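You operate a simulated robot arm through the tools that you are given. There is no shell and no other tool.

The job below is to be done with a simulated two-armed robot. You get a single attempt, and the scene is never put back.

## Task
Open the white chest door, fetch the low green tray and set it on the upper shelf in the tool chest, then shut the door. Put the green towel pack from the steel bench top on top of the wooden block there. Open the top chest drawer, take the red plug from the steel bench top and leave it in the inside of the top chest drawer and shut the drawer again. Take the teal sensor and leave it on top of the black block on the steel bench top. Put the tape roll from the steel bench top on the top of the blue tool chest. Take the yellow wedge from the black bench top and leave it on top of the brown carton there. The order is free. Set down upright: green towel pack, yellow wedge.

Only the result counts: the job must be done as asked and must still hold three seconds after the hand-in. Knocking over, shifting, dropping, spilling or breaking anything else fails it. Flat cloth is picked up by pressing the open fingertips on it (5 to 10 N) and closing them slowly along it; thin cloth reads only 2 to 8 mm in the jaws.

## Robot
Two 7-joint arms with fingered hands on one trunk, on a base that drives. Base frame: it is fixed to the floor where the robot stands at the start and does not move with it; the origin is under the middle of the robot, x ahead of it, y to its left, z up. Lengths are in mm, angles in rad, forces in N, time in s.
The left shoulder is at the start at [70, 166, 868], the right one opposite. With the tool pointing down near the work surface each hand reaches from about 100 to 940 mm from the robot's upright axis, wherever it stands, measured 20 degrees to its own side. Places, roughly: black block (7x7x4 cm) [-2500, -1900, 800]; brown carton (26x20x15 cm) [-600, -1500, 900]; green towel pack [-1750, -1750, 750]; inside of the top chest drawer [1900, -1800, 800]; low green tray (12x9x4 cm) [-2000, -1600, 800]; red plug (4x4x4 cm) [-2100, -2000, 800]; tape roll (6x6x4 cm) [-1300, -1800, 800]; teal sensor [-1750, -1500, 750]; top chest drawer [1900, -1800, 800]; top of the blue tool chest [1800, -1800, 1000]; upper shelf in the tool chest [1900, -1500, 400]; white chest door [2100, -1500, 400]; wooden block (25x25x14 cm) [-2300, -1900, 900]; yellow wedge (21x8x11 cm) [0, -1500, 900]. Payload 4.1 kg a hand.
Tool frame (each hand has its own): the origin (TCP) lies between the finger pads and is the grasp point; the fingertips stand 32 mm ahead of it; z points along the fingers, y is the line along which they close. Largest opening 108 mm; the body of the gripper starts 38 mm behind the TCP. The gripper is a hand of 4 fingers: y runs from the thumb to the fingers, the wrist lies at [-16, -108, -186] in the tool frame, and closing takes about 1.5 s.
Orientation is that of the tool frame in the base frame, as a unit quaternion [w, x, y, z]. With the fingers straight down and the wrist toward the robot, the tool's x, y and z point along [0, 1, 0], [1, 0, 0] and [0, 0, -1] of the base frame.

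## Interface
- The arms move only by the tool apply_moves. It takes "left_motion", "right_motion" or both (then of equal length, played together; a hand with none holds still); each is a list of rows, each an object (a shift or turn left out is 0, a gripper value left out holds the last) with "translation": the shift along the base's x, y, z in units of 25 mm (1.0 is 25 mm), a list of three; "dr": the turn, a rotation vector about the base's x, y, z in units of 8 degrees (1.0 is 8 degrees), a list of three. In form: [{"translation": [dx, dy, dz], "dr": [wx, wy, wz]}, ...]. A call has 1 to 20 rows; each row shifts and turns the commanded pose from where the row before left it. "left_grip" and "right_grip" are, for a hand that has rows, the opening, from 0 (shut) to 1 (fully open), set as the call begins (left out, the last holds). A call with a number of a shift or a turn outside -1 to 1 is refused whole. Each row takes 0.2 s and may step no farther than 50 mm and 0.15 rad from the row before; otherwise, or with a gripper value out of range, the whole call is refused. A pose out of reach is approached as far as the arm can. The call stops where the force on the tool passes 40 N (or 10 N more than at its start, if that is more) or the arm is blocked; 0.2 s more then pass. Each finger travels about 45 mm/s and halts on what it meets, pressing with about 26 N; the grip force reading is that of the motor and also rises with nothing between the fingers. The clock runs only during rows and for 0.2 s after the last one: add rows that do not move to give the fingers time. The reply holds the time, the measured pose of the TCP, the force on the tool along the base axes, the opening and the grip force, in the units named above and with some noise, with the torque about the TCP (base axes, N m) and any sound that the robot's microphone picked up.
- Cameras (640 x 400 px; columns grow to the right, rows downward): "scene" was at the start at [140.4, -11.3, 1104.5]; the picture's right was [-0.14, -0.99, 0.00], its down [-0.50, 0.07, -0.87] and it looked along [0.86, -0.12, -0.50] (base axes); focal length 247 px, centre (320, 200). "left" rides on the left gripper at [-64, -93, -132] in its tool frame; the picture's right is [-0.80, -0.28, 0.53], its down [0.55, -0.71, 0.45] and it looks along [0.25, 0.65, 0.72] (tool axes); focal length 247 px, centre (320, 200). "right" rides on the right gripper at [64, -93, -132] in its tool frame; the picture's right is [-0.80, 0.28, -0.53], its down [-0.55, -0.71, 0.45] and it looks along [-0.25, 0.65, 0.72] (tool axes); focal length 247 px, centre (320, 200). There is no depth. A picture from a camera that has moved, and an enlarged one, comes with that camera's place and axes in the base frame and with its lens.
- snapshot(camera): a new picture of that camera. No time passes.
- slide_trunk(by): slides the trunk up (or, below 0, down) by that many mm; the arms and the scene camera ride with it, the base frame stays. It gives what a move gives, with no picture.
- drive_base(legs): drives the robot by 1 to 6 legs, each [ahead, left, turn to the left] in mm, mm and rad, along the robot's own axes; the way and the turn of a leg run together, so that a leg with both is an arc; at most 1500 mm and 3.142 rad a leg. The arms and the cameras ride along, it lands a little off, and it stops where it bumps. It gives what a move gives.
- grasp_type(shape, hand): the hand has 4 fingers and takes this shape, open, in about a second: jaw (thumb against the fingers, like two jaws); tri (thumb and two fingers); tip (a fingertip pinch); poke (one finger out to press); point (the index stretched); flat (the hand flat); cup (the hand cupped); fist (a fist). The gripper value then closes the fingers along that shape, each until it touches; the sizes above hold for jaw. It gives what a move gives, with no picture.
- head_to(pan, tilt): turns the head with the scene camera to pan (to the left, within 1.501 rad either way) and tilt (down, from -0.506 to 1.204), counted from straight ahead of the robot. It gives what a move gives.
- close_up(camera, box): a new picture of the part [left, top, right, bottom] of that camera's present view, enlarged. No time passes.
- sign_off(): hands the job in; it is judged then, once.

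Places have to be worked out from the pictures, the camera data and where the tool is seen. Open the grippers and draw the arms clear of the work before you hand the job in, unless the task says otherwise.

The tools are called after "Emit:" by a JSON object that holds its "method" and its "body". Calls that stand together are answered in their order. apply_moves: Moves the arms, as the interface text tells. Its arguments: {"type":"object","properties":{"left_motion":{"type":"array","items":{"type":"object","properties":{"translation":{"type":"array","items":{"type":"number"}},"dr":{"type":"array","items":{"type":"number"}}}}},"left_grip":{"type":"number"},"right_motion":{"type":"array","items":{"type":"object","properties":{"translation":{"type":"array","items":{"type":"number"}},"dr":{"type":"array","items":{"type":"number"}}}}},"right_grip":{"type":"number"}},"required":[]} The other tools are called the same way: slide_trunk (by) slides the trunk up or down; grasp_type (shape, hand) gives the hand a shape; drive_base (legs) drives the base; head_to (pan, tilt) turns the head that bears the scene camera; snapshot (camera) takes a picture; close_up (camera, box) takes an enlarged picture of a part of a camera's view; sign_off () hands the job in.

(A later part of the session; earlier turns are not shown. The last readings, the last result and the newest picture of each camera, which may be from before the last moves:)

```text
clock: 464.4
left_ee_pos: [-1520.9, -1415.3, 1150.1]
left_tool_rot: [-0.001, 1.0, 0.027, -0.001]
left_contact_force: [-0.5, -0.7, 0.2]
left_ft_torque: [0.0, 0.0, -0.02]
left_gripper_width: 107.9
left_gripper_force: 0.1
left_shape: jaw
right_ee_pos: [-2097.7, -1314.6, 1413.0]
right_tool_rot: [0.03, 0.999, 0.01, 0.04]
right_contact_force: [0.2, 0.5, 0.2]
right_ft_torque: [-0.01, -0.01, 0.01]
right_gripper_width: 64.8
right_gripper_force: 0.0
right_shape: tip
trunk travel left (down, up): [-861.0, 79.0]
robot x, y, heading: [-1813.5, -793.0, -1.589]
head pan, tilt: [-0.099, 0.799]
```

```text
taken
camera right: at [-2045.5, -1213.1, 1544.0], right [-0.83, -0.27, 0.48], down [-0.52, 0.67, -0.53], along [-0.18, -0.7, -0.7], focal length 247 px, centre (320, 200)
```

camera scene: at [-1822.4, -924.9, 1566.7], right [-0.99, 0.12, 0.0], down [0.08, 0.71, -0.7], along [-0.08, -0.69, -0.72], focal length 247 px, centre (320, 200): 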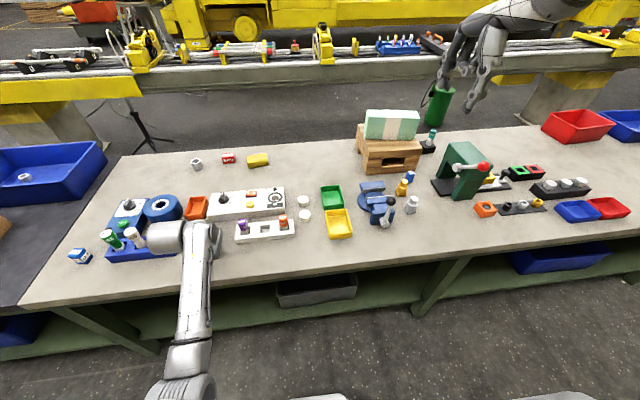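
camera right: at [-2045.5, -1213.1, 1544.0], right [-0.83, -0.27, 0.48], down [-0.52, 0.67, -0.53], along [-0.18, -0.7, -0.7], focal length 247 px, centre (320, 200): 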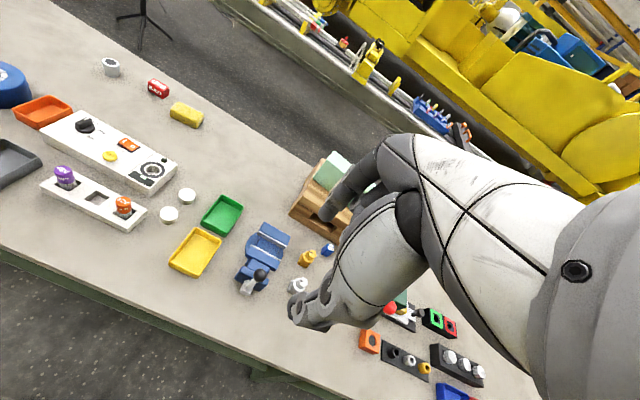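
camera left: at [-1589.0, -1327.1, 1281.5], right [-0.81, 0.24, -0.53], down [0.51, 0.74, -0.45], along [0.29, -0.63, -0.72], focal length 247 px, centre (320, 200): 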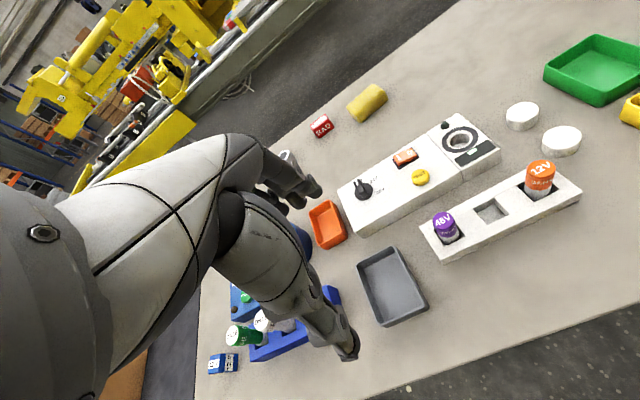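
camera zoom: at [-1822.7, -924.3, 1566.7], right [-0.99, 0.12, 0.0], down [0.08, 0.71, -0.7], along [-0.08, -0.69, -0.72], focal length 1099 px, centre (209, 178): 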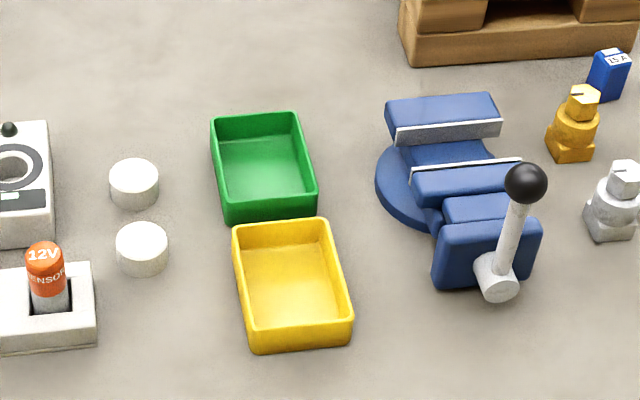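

The green tray is at (-1955,-1628), about 88×130 mm at the rim, its near wall right against the yellow tray; I'll grip it across its width with the full jaw. I lower the trunk, shift a little, and set the right hand to jaw.

Emit:
{"method": "slide_trunk", "body": {"by": -150}}

Emit:
{"method": "drive_base", "body": {"legs": [[50, -45, 0.015]]}}

Emit:
{"method": "grasp_type", "body": {"shape": "jaw", "hand": "right"}}

Emit:
{"method": "apply_moves", "body": {"right_motion": [{"translation": [0.5, -0.8, 0], "dr": [-0.3, -0.3, -0.8]}, {"translation": [0.5, -0.8, 0], "dr": [0, 0, -0.95]}, {"translation": [0.5, -0.8, 0], "dr": [0, 0, -0.95]}, {"translation": [0.5, -0.8, 0], "dr": [0, 0, -0.95]}, {"translation": [0.5, -0.8, 0], "dr": [0, 0, -0.95]}, {"translation": [0.5, -0.8, 0], "dr": [0, 0, -0.95]}, {"translation": [0.5, -0.8, -0.3], "dr": [0, 0, -0.95]}, {"translation": [0.5, -0.8, -0.5], "dr": [0, 0, -0.95]}, {"translation": [0.5, -0.8, -0.5], "dr": [0, 0, -0.95]}, {"translation": [0.5, -0.8, -0.5], "dr": [0, 0, -0.95]}, {"translation": [0.5, 0, -0.5], "dr": [0, 0, -0.95]}, {}], "right_grip": 1.0}}

Emit:
{"method": "snapshot", "body": {"camera": "scene"}}

```text
clock: 466.1
left_ee_pos: [-1521.0, -1415.6, 998.9]
left_tool_rot: [0.0, 1.0, 0.028, 0.001]
left_contact_force: [0.3, 0.7, 0.5]
left_ft_torque: [-0.02, 0.01, -0.01]
left_gripper_width: 108.0
left_gripper_force: 0.1
left_shape: jaw
right_ee_pos: [-2098.5, -1315.0, 1264.0]
right_tool_rot: [0.03, 0.999, 0.01, 0.041]
right_contact_force: [0.4, 0.4, 0.2]
right_ft_torque: [-0.05, 0.0, 0.0]
right_gripper_width: 64.8
right_gripper_force: 0.1
right_shape: tip
trunk travel left (down, up): [-711.0, 229.0]
robot x, y, heading: [-1812.0, -793.8, -1.588]
head pan, tilt: [-0.099, 0.799]
```

```text
clock: 467.1
left_ee_pos: [-1557.5, -1459.9, 999.3]
left_tool_rot: [-0.001, 0.999, 0.036, 0.0]
left_contact_force: [-0.1, 0.1, -1.2]
left_ft_torque: [0.0, -0.01, -0.01]
left_gripper_width: 107.9
left_gripper_force: 0.1
left_shape: jaw
right_ee_pos: [-2136.2, -1367.7, 1264.3]
right_tool_rot: [0.03, 0.999, 0.018, 0.041]
right_contact_force: [-0.3, -0.9, -0.2]
right_ft_torque: [-0.02, 0.03, 0.0]
right_gripper_width: 65.0
right_gripper_force: 0.2
right_shape: tip
trunk travel left (down, up): [-711.0, 229.0]
robot x, y, heading: [-1856.6, -846.1, -1.57]
head pan, tilt: [-0.099, 0.799]
```

```text
clock: 468.0
left_ee_pos: [-1556.6, -1460.3, 1000.0]
left_tool_rot: [-0.001, 0.999, 0.036, 0.0]
left_contact_force: [0.9, 0.2, -0.1]
left_ft_torque: [-0.01, 0.0, 0.03]
left_gripper_width: 107.6
left_gripper_force: 0.1
left_shape: jaw
right_ee_pos: [-2135.8, -1367.2, 1263.7]
right_tool_rot: [0.03, 0.999, 0.019, 0.041]
right_contact_force: [-0.1, -0.3, 0.5]
right_ft_torque: [-0.01, 0.01, -0.01]
right_gripper_width: 107.6
right_gripper_force: 0.1
right_shape: jaw
trunk travel left (down, up): [-711.0, 229.0]
robot x, y, heading: [-1859.0, -842.4, -1.572]
head pan, tilt: [-0.099, 0.799]
```

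```text
clock: 470.6
left_ee_pos: [-1556.7, -1459.8, 999.9]
left_tool_rot: [0.0, 0.999, 0.035, 0.001]
left_contact_force: [0.3, -0.2, 0.4]
left_ft_torque: [0.0, -0.01, 0.03]
left_gripper_width: 107.9
left_gripper_force: 0.1
left_shape: jaw
right_ee_pos: [-2170.6, -1438.2, 1243.5]
right_tool_rot: [0.077, 0.839, -0.537, 0.025]
right_contact_force: [0.2, -0.1, -0.2]
right_ft_torque: [0.0, 0.0, 0.0]
right_gripper_width: 107.7
right_gripper_force: 0.1
right_shape: jaw
right hand out of reach, approached as far as the arm can: row 5, 6, 7, 8, 9, 10, 11
trunk travel left (down, up): [-711.0, 229.0]
robot x, y, heading: [-1865.1, -844.5, -1.574]
head pan, tilt: [-0.099, 0.799]
```

```text
taken
camera scene: at [-1867.1, -973.0, 1416.8], right [-0.99, 0.1, 0.0], down [0.07, 0.71, -0.7], along [-0.07, -0.69, -0.72], focal length 247 px, centre (320, 200)
```

scene: 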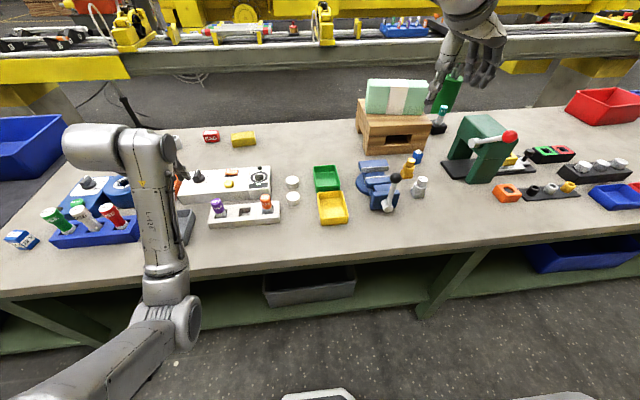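

The right arm is still in an awkward posture from the door work. I extend it forward and down to unfold it.

Emit:
{"method": "apply_moves", "body": {"right_motion": [{"translation": [0.2, -0.95, -0.3]}, {"translation": [0.2, -0.95, -0.3]}, {"translation": [0.2, -0.95, -0.3]}, {"translation": [0.2, -0.95, -0.3]}, {"translation": [0.2, -0.95, -0.3]}, {"translation": [0.2, -0.95, -0.3]}, {"translation": [0.2, -0.95, -0.3]}, {"translation": [0.2, -0.95, -0.3]}, {"translation": [0.2, -0.5, -0.3]}, {"translation": [0.2, 0, -0.3]}]}}

Emit:
{"method": "snapshot", "body": {"camera": "scene"}}

```text
clock: 472.8
left_ee_pos: [-1557.6, -1459.2, 999.3]
left_tool_rot: [-0.001, 0.999, 0.036, 0.0]
left_contact_force: [-0.5, 0.8, -0.4]
left_ft_torque: [0.01, 0.01, 0.01]
left_gripper_width: 108.1
left_gripper_force: 0.1
left_shape: jaw
right_ee_pos: [-2169.1, -1437.9, 1241.8]
right_tool_rot: [0.077, 0.84, -0.536, 0.026]
right_contact_force: [0.3, 0.4, 0.6]
right_ft_torque: [0.01, 0.01, 0.0]
right_gripper_width: 107.6
right_gripper_force: 0.1
right_shape: jaw
right hand out of reach, approached as far as the arm can: row 1, 2, 3, 4, 5, 6, 7, 8, 9, 10
trunk travel left (down, up): [-711.0, 229.0]
robot x, y, heading: [-1860.3, -847.1, -1.575]
head pan, tilt: [-0.099, 0.799]
```

```text
taken
camera scene: at [-1866.9, -973.3, 1416.8], right [-0.99, 0.1, 0.0], down [0.07, 0.71, -0.7], along [-0.07, -0.69, -0.72], focal length 247 px, centre (320, 200)
```

scene: 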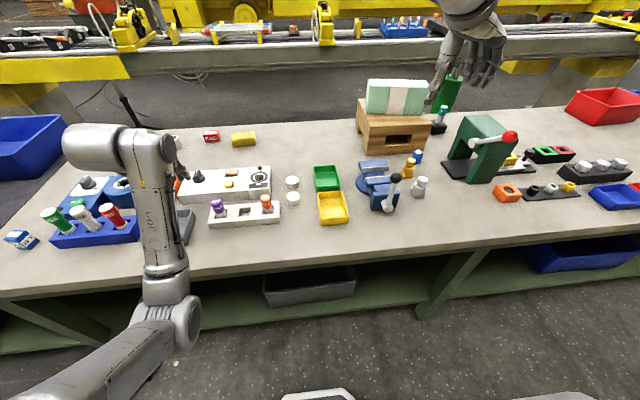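

It does not move at all. I look to the right at the arm's posture.

Emit:
{"method": "head_to", "body": {"pan": -0.8, "tilt": 0.4}}

Emit:
{"method": "snapshot", "body": {"camera": "scene"}}

```text
clock: 473.9
left_ee_pos: [-1557.3, -1461.0, 998.7]
left_tool_rot: [-0.001, 0.999, 0.036, 0.0]
left_contact_force: [-0.3, -0.2, 0.8]
left_ft_torque: [-0.02, -0.03, 0.0]
left_gripper_width: 108.3
left_gripper_force: 0.0
left_shape: jaw
right_ee_pos: [-2169.0, -1437.8, 1242.4]
right_tool_rot: [0.076, 0.84, -0.537, 0.024]
right_contact_force: [0.3, -0.5, 0.1]
right_ft_torque: [-0.01, 0.02, 0.01]
right_gripper_width: 107.6
right_gripper_force: 0.0
right_shape: jaw
trunk travel left (down, up): [-711.0, 229.0]
robot x, y, heading: [-1861.2, -845.0, -1.574]
head pan, tilt: [-0.799, 0.4]
```

```text
taken
camera scene: at [-1925.2, -957.6, 1451.8], right [-0.7, 0.72, 0.0], down [0.28, 0.27, -0.92], along [-0.66, -0.64, -0.39], focal length 247 px, centre (320, 200)
```

scene: 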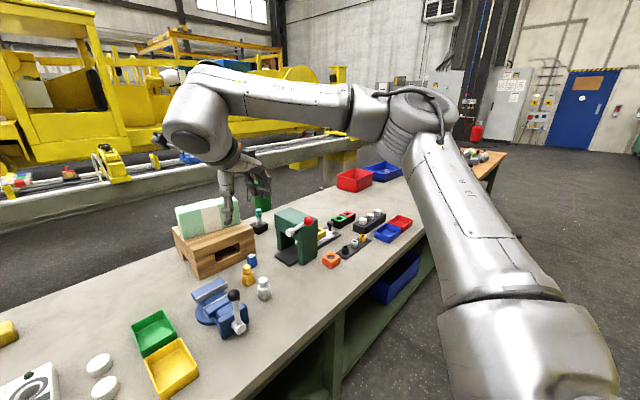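

The posture is normal but this yaw isn't reachable so high and to the side. I undo part of the yaw, then move forward and lower before turning again.

Emit:
{"method": "apply_moves", "body": {"right_motion": [{"dr": [0, 0, 1]}, {"dr": [0, 0, 1]}, {"dr": [0, 0, 1]}, {"dr": [0, 0, 1]}, {"dr": [0, 0, 1]}, {"dr": [0, 0, 1]}, {"dr": [0, 0, 1]}, {"translation": [0.6, -0.95, 0]}, {"translation": [0.6, -0.95, 0]}, {"translation": [0.6, -0.95, -0.2]}, {"translation": [0.6, -0.95, -0.3]}, {"translation": [0.6, -0.95, -0.3]}, {"translation": [0.6, -0.95, -0.4]}, {"translation": [0.6, -0.95, -0.4]}, {"translation": [0.6, -0.95, -0.4]}, {"translation": [0.6, 0, -0.4]}, {"translation": [0.6, 0, -0.4]}]}}

Emit:
{"method": "snapshot", "body": {"camera": "scene"}}

```text
clock: 477.5
left_ee_pos: [-1557.4, -1460.0, 998.4]
left_tool_rot: [-0.001, 0.999, 0.036, 0.0]
left_contact_force: [0.2, 0.9, 0.3]
left_ft_torque: [0.0, -0.02, 0.02]
left_gripper_width: 108.1
left_gripper_force: 0.1
left_shape: jaw
right_ee_pos: [-2093.5, -1521.6, 1196.8]
right_tool_rot: [0.056, 0.994, -0.079, 0.058]
right_contact_force: [0.5, 0.7, 0.9]
right_ft_torque: [0.0, 0.0, -0.01]
right_gripper_width: 107.8
right_gripper_force: 0.1
right_shape: jaw
right hand out of reach, approached as far as the arm can: row 12, 13, 14, 15, 16, 17
trunk travel left (down, up): [-711.0, 229.0]
robot x, y, heading: [-1859.9, -842.7, -1.571]
head pan, tilt: [-0.799, 0.4]
```

```text
taken
camera scene: at [-1925.2, -957.5, 1451.9], right [-0.7, 0.72, 0.0], down [0.28, 0.27, -0.92], along [-0.66, -0.64, -0.39], focal length 247 px, centre (320, 200)
```

scene: 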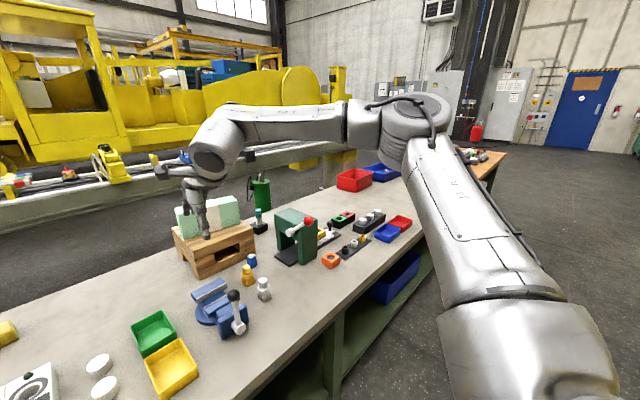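

The right arm is wound near a joint limit, but the left arm is in a clean posture, so I'll use the left hand for the tray. I drive 190 mm right to bring the tray to my left-hand side.

Emit:
{"method": "drive_base", "body": {"legs": [[0, -190, 0]]}}

Emit:
{"method": "apply_moves", "body": {"left_motion": [{"translation": [-0.8, -0.8, 0.2]}, {"translation": [-0.8, -0.8, 0.2]}, {"translation": [-0.8, -0.8, 0.2]}, {"translation": [-0.8, -0.8, 0]}, {"translation": [-0.8, -0.8, 0]}, {"translation": [-0.8, -0.5, 0]}, {"translation": [-0.8, -0.5, 0]}, {"translation": [-0.8, 0, 0]}, {"translation": [-0.8, 0, 0]}, {"translation": [-0.8, 0, 0]}]}}

Emit:
{"method": "head_to", "body": {"pan": 0.0, "tilt": 0.8}}

Emit:
{"method": "snapshot", "body": {"camera": "scene"}}

```text
clock: 479.1
left_ee_pos: [-1749.8, -1458.8, 999.4]
left_tool_rot: [0.0, 0.999, 0.037, 0.0]
left_contact_force: [-0.3, -0.1, 0.2]
left_ft_torque: [0.02, 0.0, 0.01]
left_gripper_width: 107.9
left_gripper_force: 0.1
left_shape: jaw
right_ee_pos: [-2286.7, -1522.7, 1196.1]
right_tool_rot: [0.056, 0.994, -0.079, 0.058]
right_contact_force: [0.3, 0.4, -0.4]
right_ft_torque: [0.02, 0.01, -0.01]
right_gripper_width: 107.5
right_gripper_force: 0.0
right_shape: jaw
trunk travel left (down, up): [-711.0, 229.0]
robot x, y, heading: [-2051.4, -843.1, -1.57]
head pan, tilt: [-0.799, 0.4]
```

```text
clock: 481.3
left_ee_pos: [-1948.9, -1584.3, 1015.5]
left_tool_rot: [0.0, 0.999, 0.036, 0.001]
left_contact_force: [-0.6, 0.3, -0.5]
left_ft_torque: [-0.01, -0.01, 0.01]
left_gripper_width: 107.5
left_gripper_force: 0.1
left_shape: jaw
right_ee_pos: [-2286.7, -1523.2, 1196.2]
right_tool_rot: [0.055, 0.994, -0.079, 0.059]
right_contact_force: [0.3, 1.1, -0.3]
right_ft_torque: [0.02, 0.0, -0.01]
right_gripper_width: 107.7
right_gripper_force: 0.1
right_shape: jaw
trunk travel left (down, up): [-711.0, 229.0]
robot x, y, heading: [-2052.8, -845.9, -1.571]
head pan, tilt: [-0.799, 0.4]
```

```text
clock: 482.4
left_ee_pos: [-1948.7, -1584.3, 1014.6]
left_tool_rot: [0.0, 0.999, 0.036, 0.001]
left_contact_force: [0.6, 0.5, -0.5]
left_ft_torque: [0.01, 0.01, 0.02]
left_gripper_width: 108.1
left_gripper_force: 0.0
left_shape: jaw
right_ee_pos: [-2287.4, -1523.3, 1195.9]
right_tool_rot: [0.055, 0.994, -0.078, 0.059]
right_contact_force: [-0.1, 0.8, -0.5]
right_ft_torque: [0.0, -0.01, -0.01]
right_gripper_width: 107.7
right_gripper_force: 0.1
right_shape: jaw
trunk travel left (down, up): [-711.0, 229.0]
robot x, y, heading: [-2052.5, -842.9, -1.574]
head pan, tilt: [0.0, 0.799]
```

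```text
taken
camera scene: at [-2051.5, -973.7, 1416.8], right [-1.0, 0.0, 0.0], down [0.0, 0.72, -0.7], along [0.0, -0.7, -0.72], focal length 247 px, centre (320, 200)
```

scene: 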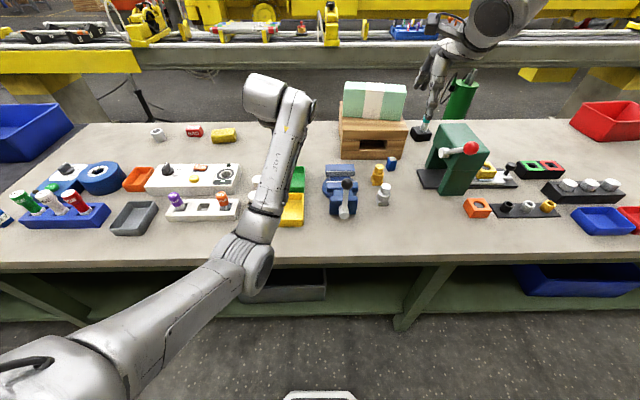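

The left hand is above the tray. I yaw it +84° so it closes across the tray's width.

Emit:
{"method": "apply_moves", "body": {"left_motion": [{"dr": [0, 0, 0.955]}, {"dr": [0, 0, 0.955]}, {"dr": [0, 0, 0.955]}, {"dr": [0, 0, 0.955]}, {"dr": [0, 0, 0.955]}, {"dr": [0, 0, 0.955]}, {"dr": [0, 0, 0.955]}, {"dr": [0, 0, 0.955]}, {"dr": [0, 0, 0.955]}, {"dr": [0, 0, 0.955]}, {"dr": [0, 0, 0.955]}, {}]}}

Emit:
{"method": "snapshot", "body": {"camera": "scene"}}

```text
clock: 485.0
left_ee_pos: [-1949.4, -1584.3, 1014.2]
left_tool_rot: [0.0, 0.717, 0.697, 0.0]
left_contact_force: [0.0, 0.0, -0.5]
left_ft_torque: [0.01, 0.04, 0.02]
left_gripper_width: 107.6
left_gripper_force: 0.1
left_shape: jaw
right_ee_pos: [-2287.2, -1524.3, 1196.2]
right_tool_rot: [0.055, 0.994, -0.079, 0.058]
right_contact_force: [-0.1, 0.4, 0.3]
right_ft_torque: [0.0, 0.01, -0.01]
right_gripper_width: 107.9
right_gripper_force: 0.1
right_shape: jaw
trunk travel left (down, up): [-711.0, 229.0]
robot x, y, heading: [-2051.7, -843.7, -1.57]
head pan, tilt: [0.0, 0.799]
```

```text
taken
camera scene: at [-2051.3, -973.6, 1416.8], right [-1.0, 0.0, 0.0], down [0.0, 0.72, -0.7], along [0.0, -0.7, -0.72], focal length 247 px, centre (320, 200)
```

scene: 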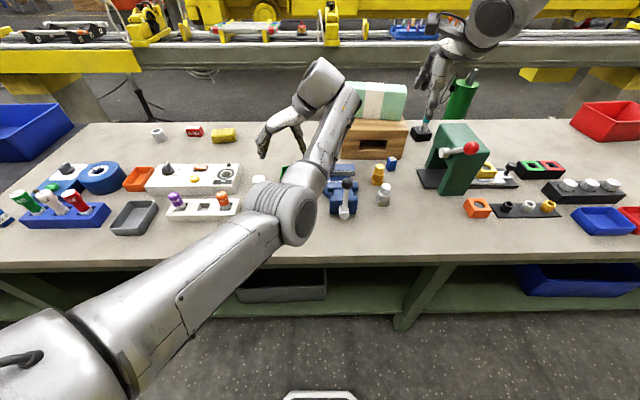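

The yaw is reached. Now I tilt the hand about its closing axis so the fingers point forward-down (about 48°).

Emit:
{"method": "apply_moves", "body": {"left_motion": [{"dr": [-1, 0, 0]}, {"dr": [-1, 0, 0]}, {"dr": [-1, 0, 0]}, {"dr": [-1, 0, 0]}, {"dr": [-1, 0, 0]}, {"dr": [-1, 0, 0]}, {}]}}

Emit:
{"method": "snapshot", "body": {"camera": "scene"}}

Emit:
{"method": "snapshot", "body": {"camera": "left"}}

```text
clock: 486.5
left_ee_pos: [-1871.2, -1601.6, 1034.5]
left_tool_rot: [0.347, 0.633, 0.645, -0.253]
left_contact_force: [-0.7, 0.0, -0.3]
left_ft_torque: [0.01, 0.01, -0.04]
left_gripper_width: 107.7
left_gripper_force: 0.0
left_shape: jaw
right_ee_pos: [-2287.1, -1523.9, 1195.3]
right_tool_rot: [0.057, 0.994, -0.079, 0.058]
right_contact_force: [0.9, 0.3, -0.5]
right_ft_torque: [-0.01, 0.05, 0.02]
right_gripper_width: 107.9
right_gripper_force: 0.1
right_shape: jaw
trunk travel left (down, up): [-711.0, 229.0]
robot x, y, heading: [-2051.1, -843.2, -1.571]
head pan, tilt: [0.0, 0.799]
stopped in row 7 (left hand): the arm was blocked; the commanded pose is now the measured one
```

```text
taken
camera scene: at [-2051.4, -973.6, 1416.8], right [-1.0, 0.0, 0.0], down [0.0, 0.72, -0.7], along [0.0, -0.7, -0.72], focal length 247 px, centre (320, 200)
```

scene: 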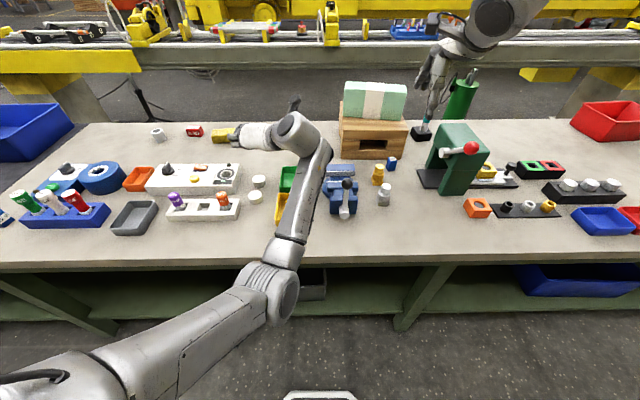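

```text
taken
camera left: at [-1981.3, -1549.6, 1156.8], right [-0.24, -0.94, 0.24], down [-0.62, -0.04, -0.78], along [0.75, -0.34, -0.57], focal length 247 px, centre (320, 200)
```

left: 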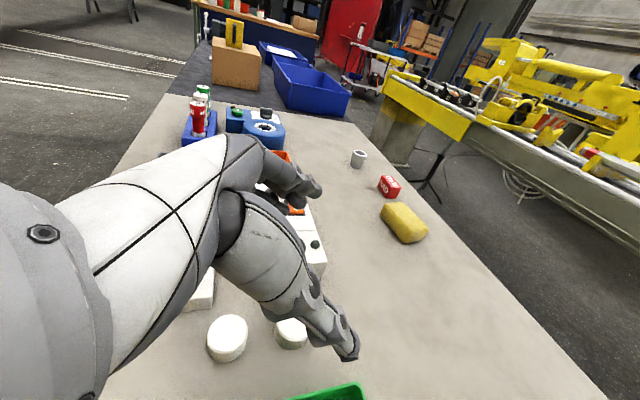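

The tilt was reached though the arm stopped a bit off (-1871,-1602). I level the closing axis and try moving back over the tray.

Emit:
{"method": "apply_moves", "body": {"left_motion": [{"dr": [0, 0.8, -0.5]}, {"translation": [-0.8, 0, -0.3]}, {"translation": [-0.8, 0, -0.3]}, {"translation": [-0.8, 0, -0.3]}, {"translation": [-0.8, -0.3, -0.3]}, {}]}}

Emit:
{"method": "snapshot", "body": {"camera": "scene"}}

```text
clock: 487.8
left_ee_pos: [-1870.3, -1622.4, 1013.1]
left_tool_rot: [0.353, 0.62, 0.649, -0.264]
left_contact_force: [-0.5, -0.8, 0.2]
left_ft_torque: [0.03, 0.01, -0.04]
left_gripper_width: 107.6
left_gripper_force: 0.1
left_shape: jaw
right_ee_pos: [-2285.7, -1523.2, 1196.3]
right_tool_rot: [0.057, 0.994, -0.078, 0.059]
right_contact_force: [1.2, 0.3, -0.8]
right_ft_torque: [-0.02, -0.03, -0.01]
right_gripper_width: 108.0
right_gripper_force: 0.1
right_shape: jaw
trunk travel left (down, up): [-711.0, 229.0]
robot x, y, heading: [-2053.1, -843.4, -1.573]
head pan, tilt: [0.0, 0.799]
stopped in row 6 (left hand): the arm was blocked; the commanded pose is now the measured one
```

```text
taken
camera scene: at [-2051.9, -974.1, 1416.7], right [-1.0, 0.0, 0.0], down [0.0, 0.72, -0.7], along [0.0, -0.7, -0.72], focal length 247 px, centre (320, 200)
```

scene: 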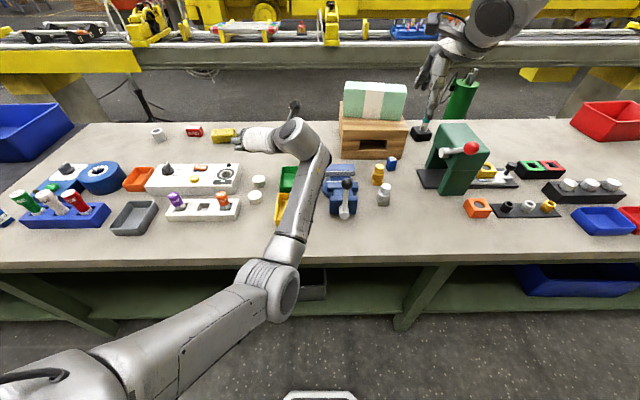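

The arm is blocked by something again. I look closely at the elbow and bench edge.

Emit:
{"method": "close_up", "body": {"camera": "scene", "box": [180, 90, 380, 340]}}

Emit:
{"method": "snapshot", "body": {"camera": "right"}}

```text
1.60 times, centred on (280, 215) of scene
camera zoom: at [-2051.9, -974.1, 1416.7], right [-1.0, 0.0, 0.0], down [0.0, 0.72, -0.7], along [0.0, -0.7, -0.72], focal length 396 px, centre (384, 176)
```

zoom: 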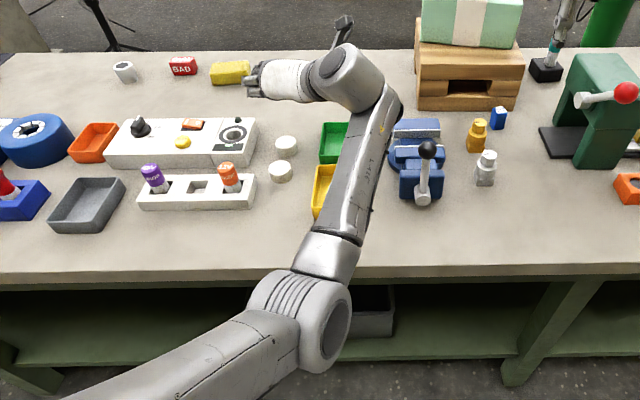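

```text
taken
camera right: at [-2222.4, -1425.7, 1324.9], right [-0.89, -0.09, 0.45], down [-0.38, 0.72, -0.58], along [-0.27, -0.69, -0.67], focal length 247 px, centre (320, 200)
```

right: 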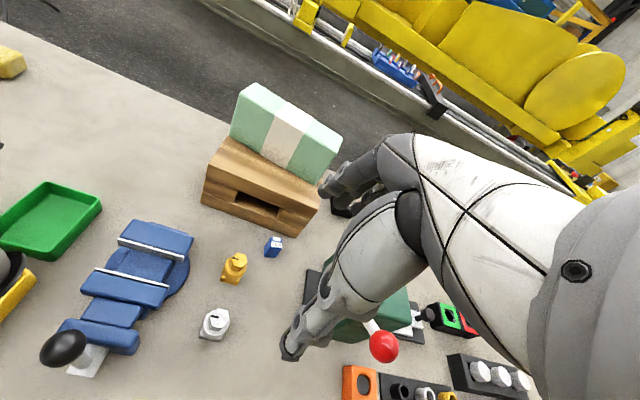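

The elbow hangs close to the bench edge, likely the obstacle. I raise the trunk 150 mm so the elbow stays well above it, and try again.

Emit:
{"method": "slide_trunk", "body": {"by": 150}}

Emit:
{"method": "apply_moves", "body": {"left_motion": [{"translation": [-0.8, 0, -0.6]}, {"translation": [-0.8, 0, -0.6]}, {"translation": [-0.8, 0, -0.6]}, {"translation": [-0.8, 0, -0.6]}, {"translation": [0, 0, -0.6]}, {}]}}

Emit:
{"method": "snapshot", "body": {"camera": "scene"}}

```text
clock: 489.5
left_ee_pos: [-1869.6, -1621.7, 1162.8]
left_tool_rot: [0.352, 0.621, 0.649, -0.264]
left_contact_force: [-0.1, -0.2, 1.3]
left_ft_torque: [0.02, 0.02, -0.01]
left_gripper_width: 108.2
left_gripper_force: 0.1
left_shape: jaw
right_ee_pos: [-2286.3, -1524.0, 1345.9]
right_tool_rot: [0.056, 0.994, -0.078, 0.058]
right_contact_force: [-0.5, -0.3, 0.1]
right_ft_torque: [0.0, -0.02, 0.07]
right_gripper_width: 107.8
right_gripper_force: 0.0
right_shape: jaw
trunk travel left (down, up): [-861.0, 79.0]
robot x, y, heading: [-2052.5, -845.7, -1.574]
head pan, tilt: [0.0, 0.799]
```

```text
clock: 491.1
left_ee_pos: [-1909.3, -1636.3, 1101.0]
left_tool_rot: [0.379, 0.606, 0.652, -0.252]
left_contact_force: [-0.2, 0.1, -0.8]
left_ft_torque: [0.03, -0.01, 0.01]
left_gripper_width: 108.0
left_gripper_force: 0.0
left_shape: jaw
right_ee_pos: [-2286.5, -1523.1, 1346.4]
right_tool_rot: [0.056, 0.994, -0.078, 0.058]
right_contact_force: [0.3, -0.5, -0.3]
right_ft_torque: [0.01, 0.02, 0.0]
right_gripper_width: 107.8
right_gripper_force: 0.0
right_shape: jaw
trunk travel left (down, up): [-861.0, 79.0]
robot x, y, heading: [-2051.9, -844.5, -1.572]
head pan, tilt: [0.0, 0.799]
stopped in row 6 (left hand): the arm was blocked; the commanded pose is now the measured one
```

```text
taken
camera scene: at [-2051.4, -973.7, 1566.8], right [-1.0, 0.0, 0.0], down [0.0, 0.72, -0.7], along [0.0, -0.7, -0.72], focal length 247 px, centre (320, 200)
```

scene: 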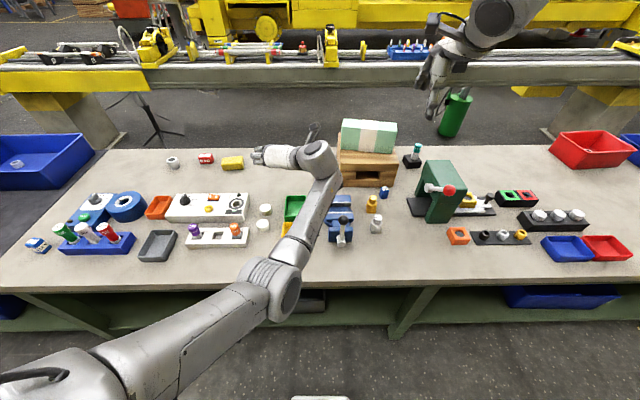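

Rather than force the arm rightward, I keep it at its free lateral offset and move the base instead: hand 40 mm back left, then drive 86 mm right.

Emit:
{"method": "apply_moves", "body": {"left_motion": [{"translation": [0.8, 0, 0]}, {"translation": [0.8, 0, 0]}, {"dr": [-0.3, 0.5, -0.3]}, {}]}}

Emit:
{"method": "drive_base", "body": {"legs": [[0, -88, 0]]}}

Emit:
{"method": "snapshot", "body": {"camera": "left"}}

```text
clock: 492.1
left_ee_pos: [-1872.2, -1636.3, 1100.2]
left_tool_rot: [0.361, 0.604, 0.646, -0.296]
left_contact_force: [0.4, 0.8, 0.5]
left_ft_torque: [-0.03, -0.02, -0.03]
left_gripper_width: 108.1
left_gripper_force: 0.0
left_shape: jaw
right_ee_pos: [-2285.7, -1524.7, 1347.1]
right_tool_rot: [0.055, 0.994, -0.079, 0.059]
right_contact_force: [0.0, -0.1, -0.5]
right_ft_torque: [-0.01, 0.0, -0.01]
right_gripper_width: 108.0
right_gripper_force: 0.1
right_shape: jaw
trunk travel left (down, up): [-861.0, 79.0]
robot x, y, heading: [-2051.9, -843.1, -1.572]
head pan, tilt: [0.0, 0.799]
```

```text
clock: 493.2
left_ee_pos: [-1959.3, -1635.3, 1099.4]
left_tool_rot: [0.36, 0.603, 0.647, -0.297]
left_contact_force: [1.2, 0.1, 0.2]
left_ft_torque: [-0.02, 0.01, 0.01]
left_gripper_width: 108.3
left_gripper_force: 0.1
left_shape: jaw
right_ee_pos: [-2371.2, -1522.5, 1347.9]
right_tool_rot: [0.057, 0.994, -0.078, 0.057]
right_contact_force: [0.0, -1.0, -0.3]
right_ft_torque: [0.01, 0.01, -0.01]
right_gripper_width: 107.9
right_gripper_force: 0.1
right_shape: jaw
trunk travel left (down, up): [-861.0, 79.0]
robot x, y, heading: [-2140.4, -847.7, -1.573]
head pan, tilt: [0.0, 0.799]
```

```text
taken
camera left: at [-2062.7, -1574.2, 1222.5], right [-0.21, -0.91, 0.34], down [-0.66, -0.12, -0.74], along [0.72, -0.38, -0.58], focal length 247 px, centre (320, 200)
```

left: 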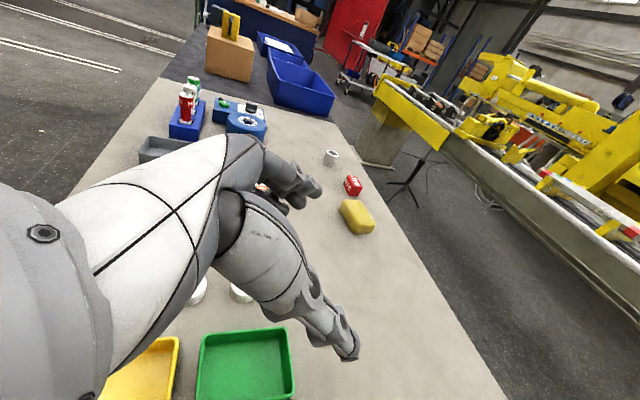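

Now the hand is laterally over the tray. I correct the yaw by -7° and descend partway, watching for blocking.

Emit:
{"method": "apply_moves", "body": {"left_motion": [{"dr": [0, 0, -0.9]}, {"translation": [0.1, 0.3, -0.9]}, {"translation": [0.1, 0.3, -0.9]}, {"translation": [0, 0, -0.9]}, {"translation": [0, 0, -0.9]}, {"translation": [0, 0, -0.9]}, {"translation": [0, 0, -0.9]}, {}]}}

Emit:
{"method": "snapshot", "body": {"camera": "left"}}

Emit:
{"method": "snapshot", "body": {"camera": "scene"}}

```text
clock: 495.0
left_ee_pos: [-1956.3, -1621.5, 963.2]
left_tool_rot: [0.341, 0.644, 0.607, -0.318]
left_contact_force: [1.2, 0.8, 0.9]
left_ft_torque: [0.03, 0.0, 0.0]
left_gripper_width: 108.0
left_gripper_force: 0.0
left_shape: jaw
right_ee_pos: [-2374.8, -1523.6, 1345.9]
right_tool_rot: [0.056, 0.994, -0.079, 0.059]
right_contact_force: [0.0, -0.1, 0.8]
right_ft_torque: [-0.02, 0.01, 0.0]
right_gripper_width: 108.0
right_gripper_force: 0.1
right_shape: jaw
trunk travel left (down, up): [-861.0, 79.0]
robot x, y, heading: [-2138.4, -841.9, -1.571]
head pan, tilt: [0.0, 0.799]
```

```text
taken
camera left: at [-2051.2, -1546.6, 1086.1], right [-0.33, -0.88, 0.34], down [-0.67, -0.04, -0.74], along [0.67, -0.47, -0.58], focal length 247 px, centre (320, 200)
```

left: 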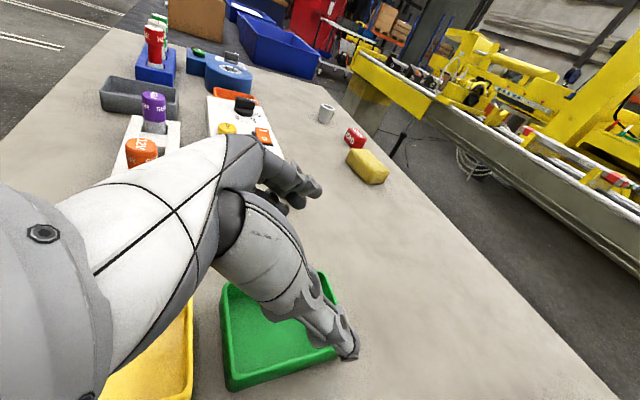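

```text
taken
camera scene: at [-2139.0, -974.6, 1566.6], right [-1.0, 0.0, 0.0], down [0.0, 0.72, -0.7], along [0.0, -0.7, -0.72], focal length 247 px, centre (320, 200)
```

scene: 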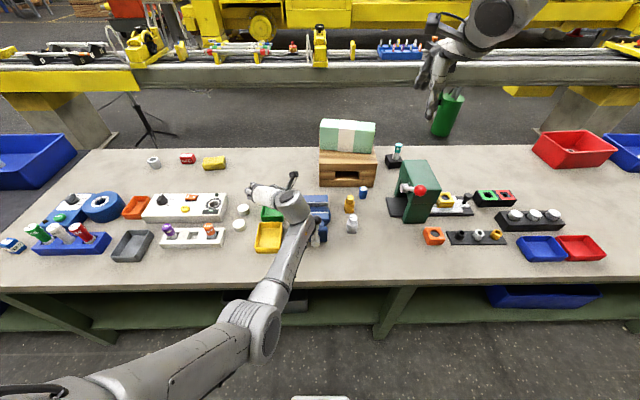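

Orientation is right (tilt 55°, closing axis level). I descend further to z about 905 and check against the vise and tray.

Emit:
{"method": "apply_moves", "body": {"left_motion": [{"translation": [0.04, 0, -0.8]}, {"translation": [0, 0, -0.8]}, {"translation": [0, 0, -0.7]}, {}]}}

Emit:
{"method": "snapshot", "body": {"camera": "left"}}

Emit:
{"method": "close_up", "body": {"camera": "scene", "box": [210, 140, 380, 270]}}

```text
clock: 496.0
left_ee_pos: [-1957.0, -1622.1, 906.0]
left_tool_rot: [0.341, 0.643, 0.607, -0.319]
left_contact_force: [-0.6, 0.2, 0.0]
left_ft_torque: [0.01, -0.04, 0.0]
left_gripper_width: 107.9
left_gripper_force: 0.1
left_shape: jaw
right_ee_pos: [-2372.9, -1522.6, 1346.4]
right_tool_rot: [0.057, 0.994, -0.079, 0.058]
right_contact_force: [-0.2, 1.0, 0.1]
right_ft_torque: [-0.02, 0.04, -0.02]
right_gripper_width: 107.6
right_gripper_force: 0.0
right_shape: jaw
trunk travel left (down, up): [-861.0, 79.0]
robot x, y, heading: [-2140.1, -840.4, -1.57]
head pan, tilt: [0.0, 0.799]
```

```text
taken
camera left: at [-2051.4, -1547.2, 1029.6], right [-0.33, -0.88, 0.34], down [-0.67, -0.04, -0.74], along [0.67, -0.47, -0.58], focal length 247 px, centre (320, 200)
```

left: 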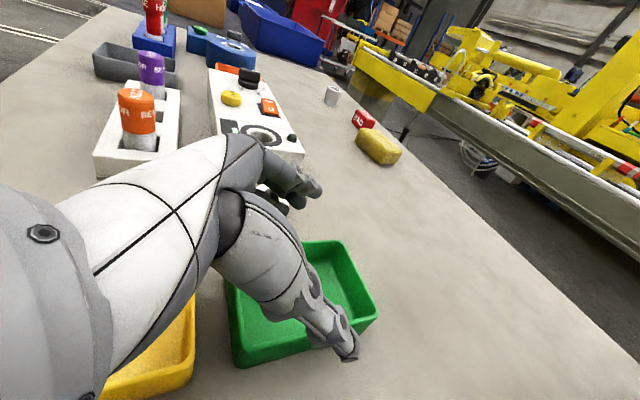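

```text
3.08 times, centred on (295, 205) of scene
camera zoom: at [-2138.8, -973.4, 1566.8], right [-1.0, 0.0, 0.0], down [0.0, 0.72, -0.7], along [0.0, -0.7, -0.72], focal length 761 px, centre (397, 185)
```

zoom: 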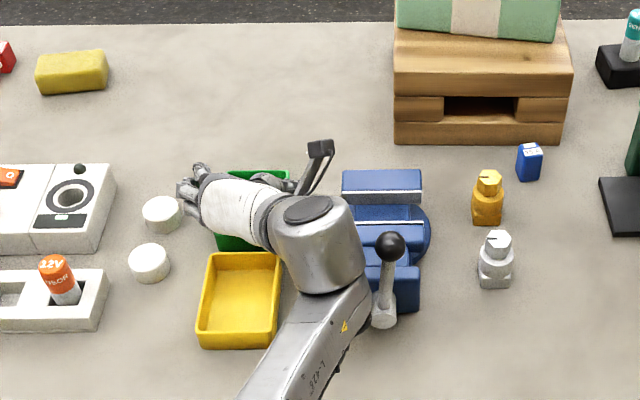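

The forearm stays clear of the vise lever in projection. I enlarge the left view to verify the finger and thumb are outside the tray's walls.

Emit:
{"method": "close_up", "body": {"camera": "left", "box": [200, 140, 420, 390]}}

```text
1.60 times, centred on (310, 265) of left
camera zoom: at [-2051.4, -1547.2, 1029.6], right [-0.33, -0.88, 0.34], down [-0.67, -0.04, -0.74], along [0.67, -0.47, -0.58], focal length 395 px, centre (336, 96)
```

zoom: 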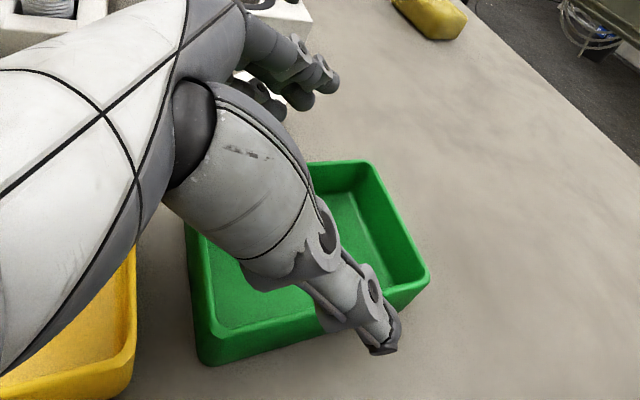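

Thumb and fingers are outside both walls. I shift 2 mm and descend in steps to z about 857.

Emit:
{"method": "apply_moves", "body": {"left_motion": [{"translation": [0.08, 0.05, -0.6]}, {"translation": [0, 0, -0.6]}, {"translation": [0, 0, -0.5]}, {}]}}

Emit:
{"method": "snapshot", "body": {"camera": "left"}}

Emit:
{"method": "close_up", "body": {"camera": "scene", "box": [210, 140, 380, 270]}}

```text
clock: 497.0
left_ee_pos: [-1952.7, -1619.8, 863.7]
left_tool_rot: [0.342, 0.642, 0.608, -0.318]
left_contact_force: [-1.8, -0.6, 1.3]
left_ft_torque: [0.03, 0.05, 0.0]
left_gripper_width: 108.1
left_gripper_force: 0.1
left_shape: jaw
right_ee_pos: [-2374.0, -1523.4, 1346.7]
right_tool_rot: [0.055, 0.994, -0.078, 0.059]
right_contact_force: [0.4, -0.2, 0.4]
right_ft_torque: [-0.01, -0.03, -0.03]
right_gripper_width: 107.8
right_gripper_force: 0.1
right_shape: jaw
trunk travel left (down, up): [-861.0, 79.0]
robot x, y, heading: [-2140.0, -842.9, -1.572]
head pan, tilt: [0.0, 0.799]
```

```text
taken
camera left: at [-2048.8, -1545.3, 986.1], right [-0.33, -0.88, 0.34], down [-0.67, -0.04, -0.74], along [0.67, -0.47, -0.58], focal length 247 px, centre (320, 200)
```

left: 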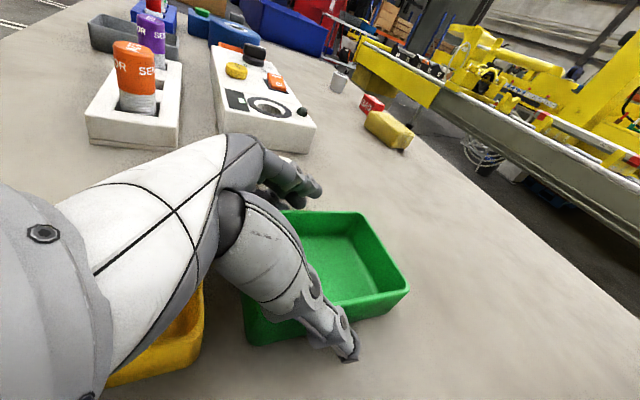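

```text
3.08 times, centred on (295, 205) of scene
camera zoom: at [-2139.1, -973.3, 1566.8], right [-1.0, 0.0, 0.0], down [0.0, 0.72, -0.7], along [0.0, -0.7, -0.72], focal length 761 px, centre (397, 185)
```

zoom: 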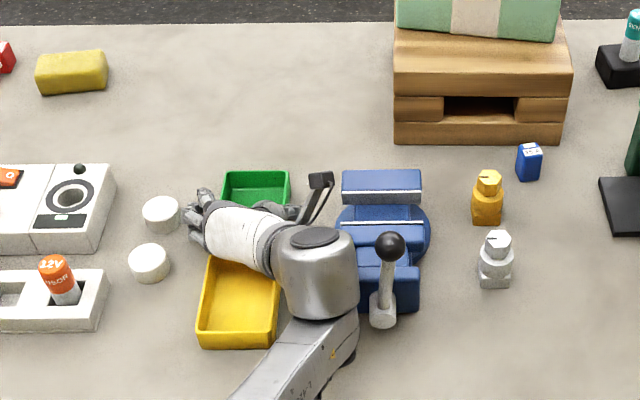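

Everything is clear. I go down 6 mm more and close the jaw on the tray.

Emit:
{"method": "apply_moves", "body": {"left_motion": [{"translation": [-0.05, 0, -0.25]}, {}]}}

Emit:
{"method": "apply_moves", "body": {"left_motion": [{}, {}, {}, {}, {}], "left_grip": 0.0}}

Emit:
{"method": "snapshot", "body": {"camera": "left"}}

```text
clock: 497.6
left_ee_pos: [-1954.7, -1619.8, 856.8]
left_tool_rot: [0.342, 0.643, 0.606, -0.319]
left_contact_force: [-1.7, 0.1, 2.5]
left_ft_torque: [0.06, -0.02, -0.02]
left_gripper_width: 108.3
left_gripper_force: 0.2
left_shape: jaw
right_ee_pos: [-2374.4, -1522.5, 1347.0]
right_tool_rot: [0.056, 0.994, -0.078, 0.059]
right_contact_force: [0.5, 0.4, -0.5]
right_ft_torque: [0.02, -0.01, 0.02]
right_gripper_width: 107.9
right_gripper_force: 0.1
right_shape: jaw
trunk travel left (down, up): [-861.0, 79.0]
robot x, y, heading: [-2138.5, -840.0, -1.572]
head pan, tilt: [0.0, 0.799]
```

```text
clock: 498.8
left_ee_pos: [-1954.6, -1619.2, 857.7]
left_tool_rot: [0.342, 0.643, 0.607, -0.318]
left_contact_force: [1.1, -0.4, 3.1]
left_ft_torque: [-0.03, -0.28, 0.05]
left_gripper_width: 91.5
left_gripper_force: 25.7
left_shape: jaw
right_ee_pos: [-2373.7, -1523.0, 1346.4]
right_tool_rot: [0.057, 0.994, -0.078, 0.058]
right_contact_force: [-0.2, 0.0, -1.5]
right_ft_torque: [-0.01, -0.02, -0.03]
right_gripper_width: 107.7
right_gripper_force: 0.1
right_shape: jaw
trunk travel left (down, up): [-861.0, 79.0]
robot x, y, heading: [-2138.9, -844.2, -1.572]
head pan, tilt: [0.0, 0.799]
```

```text
taken
camera left: at [-2049.9, -1545.1, 980.5], right [-0.33, -0.88, 0.34], down [-0.67, -0.04, -0.74], along [0.67, -0.47, -0.58], focal length 247 px, centre (320, 200)
```

left: 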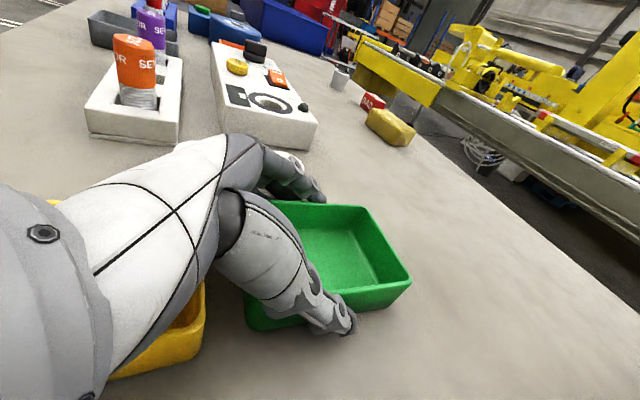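

The tray is gripped (91.5 mm). I lift slowly and check that it stays level and clear of the yellow tray.

Emit:
{"method": "apply_moves", "body": {"left_motion": [{"translation": [0, 0, 0.3]}, {"translation": [0, 0, 0.4]}, {"translation": [0, 0, 0.5]}, {"translation": [0, 0, 0.6]}, {"translation": [0, 0, 0.8]}, {"translation": [0, 0, 0.8]}, {}]}}

Emit:
{"method": "snapshot", "body": {"camera": "left"}}

Emit:
{"method": "close_up", "body": {"camera": "scene", "box": [210, 140, 380, 270]}}

```text
clock: 500.4
left_ee_pos: [-1955.5, -1619.3, 943.8]
left_tool_rot: [0.341, 0.643, 0.607, -0.319]
left_contact_force: [0.5, -0.1, -1.4]
left_ft_torque: [0.02, -0.01, -0.02]
left_gripper_width: 91.5
left_gripper_force: 26.1
left_shape: jaw
right_ee_pos: [-2374.4, -1523.6, 1346.6]
right_tool_rot: [0.056, 0.994, -0.079, 0.059]
right_contact_force: [0.2, -0.1, -0.6]
right_ft_torque: [0.01, 0.0, 0.03]
right_gripper_width: 107.8
right_gripper_force: 0.0
right_shape: jaw
trunk travel left (down, up): [-861.0, 79.0]
robot x, y, heading: [-2137.0, -844.9, -1.567]
head pan, tilt: [0.0, 0.799]
```

```text
taken
camera left: at [-2050.6, -1545.4, 1067.4], right [-0.33, -0.88, 0.34], down [-0.67, -0.04, -0.74], along [0.67, -0.47, -0.58], focal length 247 px, centre (320, 200)
```

left: 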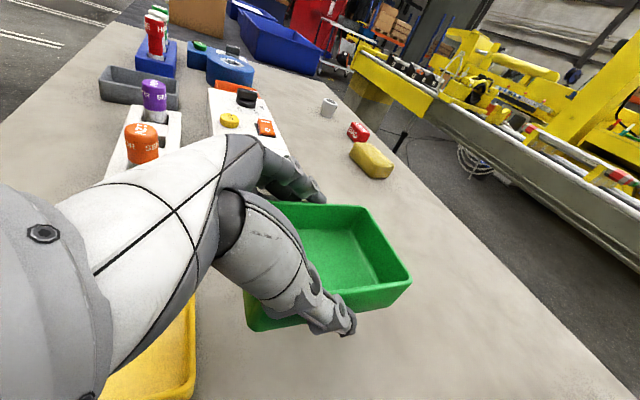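

```text
3.08 times, centred on (295, 205) of scene
camera zoom: at [-2138.8, -974.0, 1566.7], right [-1.0, 0.0, 0.0], down [0.0, 0.72, -0.7], along [0.0, -0.7, -0.72], focal length 761 px, centre (397, 185)
```

zoom: 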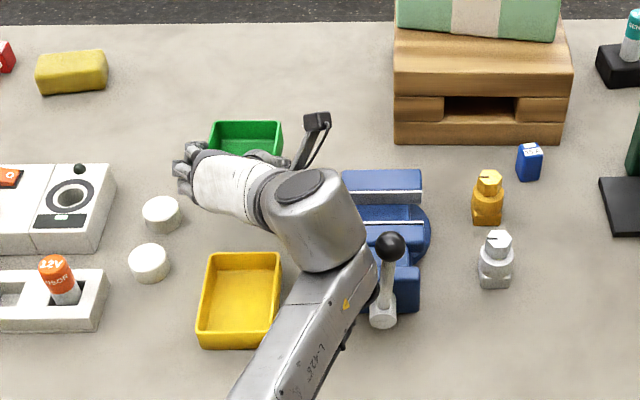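

The tray is held level. I raise it to about z 1100 and back away from the bench.

Emit:
{"method": "apply_moves", "body": {"left_motion": [{"translation": [0, 0, 0.9]}, {"translation": [0, 0, 0.9]}, {"translation": [0, 0, 0.9]}, {"translation": [0, 0, 0.9]}, {"translation": [0, 0, 0.9]}, {"translation": [0, 0, 0.9]}, {"translation": [0, 0, 0.9]}]}}

Emit:
{"method": "drive_base", "body": {"legs": [[-550, 0, 0]]}}

Emit:
{"method": "snapshot", "body": {"camera": "scene"}}

```text
clock: 502.0
left_ee_pos: [-1943.3, -1621.0, 1101.8]
left_tool_rot: [0.349, 0.642, 0.607, -0.312]
left_contact_force: [0.1, -0.3, -0.9]
left_ft_torque: [0.0, 0.02, 0.05]
left_gripper_width: 91.5
left_gripper_force: 26.0
left_shape: jaw
right_ee_pos: [-2373.7, -1522.6, 1347.1]
right_tool_rot: [0.057, 0.994, -0.078, 0.059]
right_contact_force: [0.3, -0.1, 0.2]
right_ft_torque: [0.04, 0.01, -0.04]
right_gripper_width: 107.7
right_gripper_force: 0.1
right_shape: jaw
trunk travel left (down, up): [-861.0, 79.0]
robot x, y, heading: [-2141.0, -844.5, -1.57]
head pan, tilt: [0.0, 0.799]
```

```text
clock: 505.2
left_ee_pos: [-1942.7, -1070.0, 1103.0]
left_tool_rot: [0.349, 0.642, 0.608, -0.312]
left_contact_force: [0.0, -0.5, -1.3]
left_ft_torque: [0.02, 0.03, -0.02]
left_gripper_width: 91.6
left_gripper_force: 26.3
left_shape: jaw
right_ee_pos: [-2373.2, -973.3, 1346.0]
right_tool_rot: [0.055, 0.994, -0.078, 0.058]
right_contact_force: [0.2, -0.1, 0.5]
right_ft_torque: [-0.03, 0.01, -0.01]
right_gripper_width: 107.8
right_gripper_force: 0.1
right_shape: jaw
trunk travel left (down, up): [-861.0, 79.0]
robot x, y, heading: [-2141.5, -291.3, -1.57]
head pan, tilt: [0.0, 0.799]
```

```text
taken
camera scene: at [-2138.7, -424.0, 1566.6], right [-1.0, 0.0, 0.0], down [0.0, 0.72, -0.7], along [0.0, -0.7, -0.72], focal length 247 px, centre (320, 200)
```

scene: 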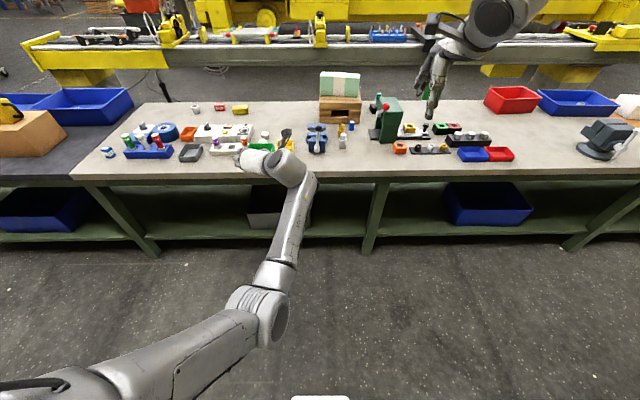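

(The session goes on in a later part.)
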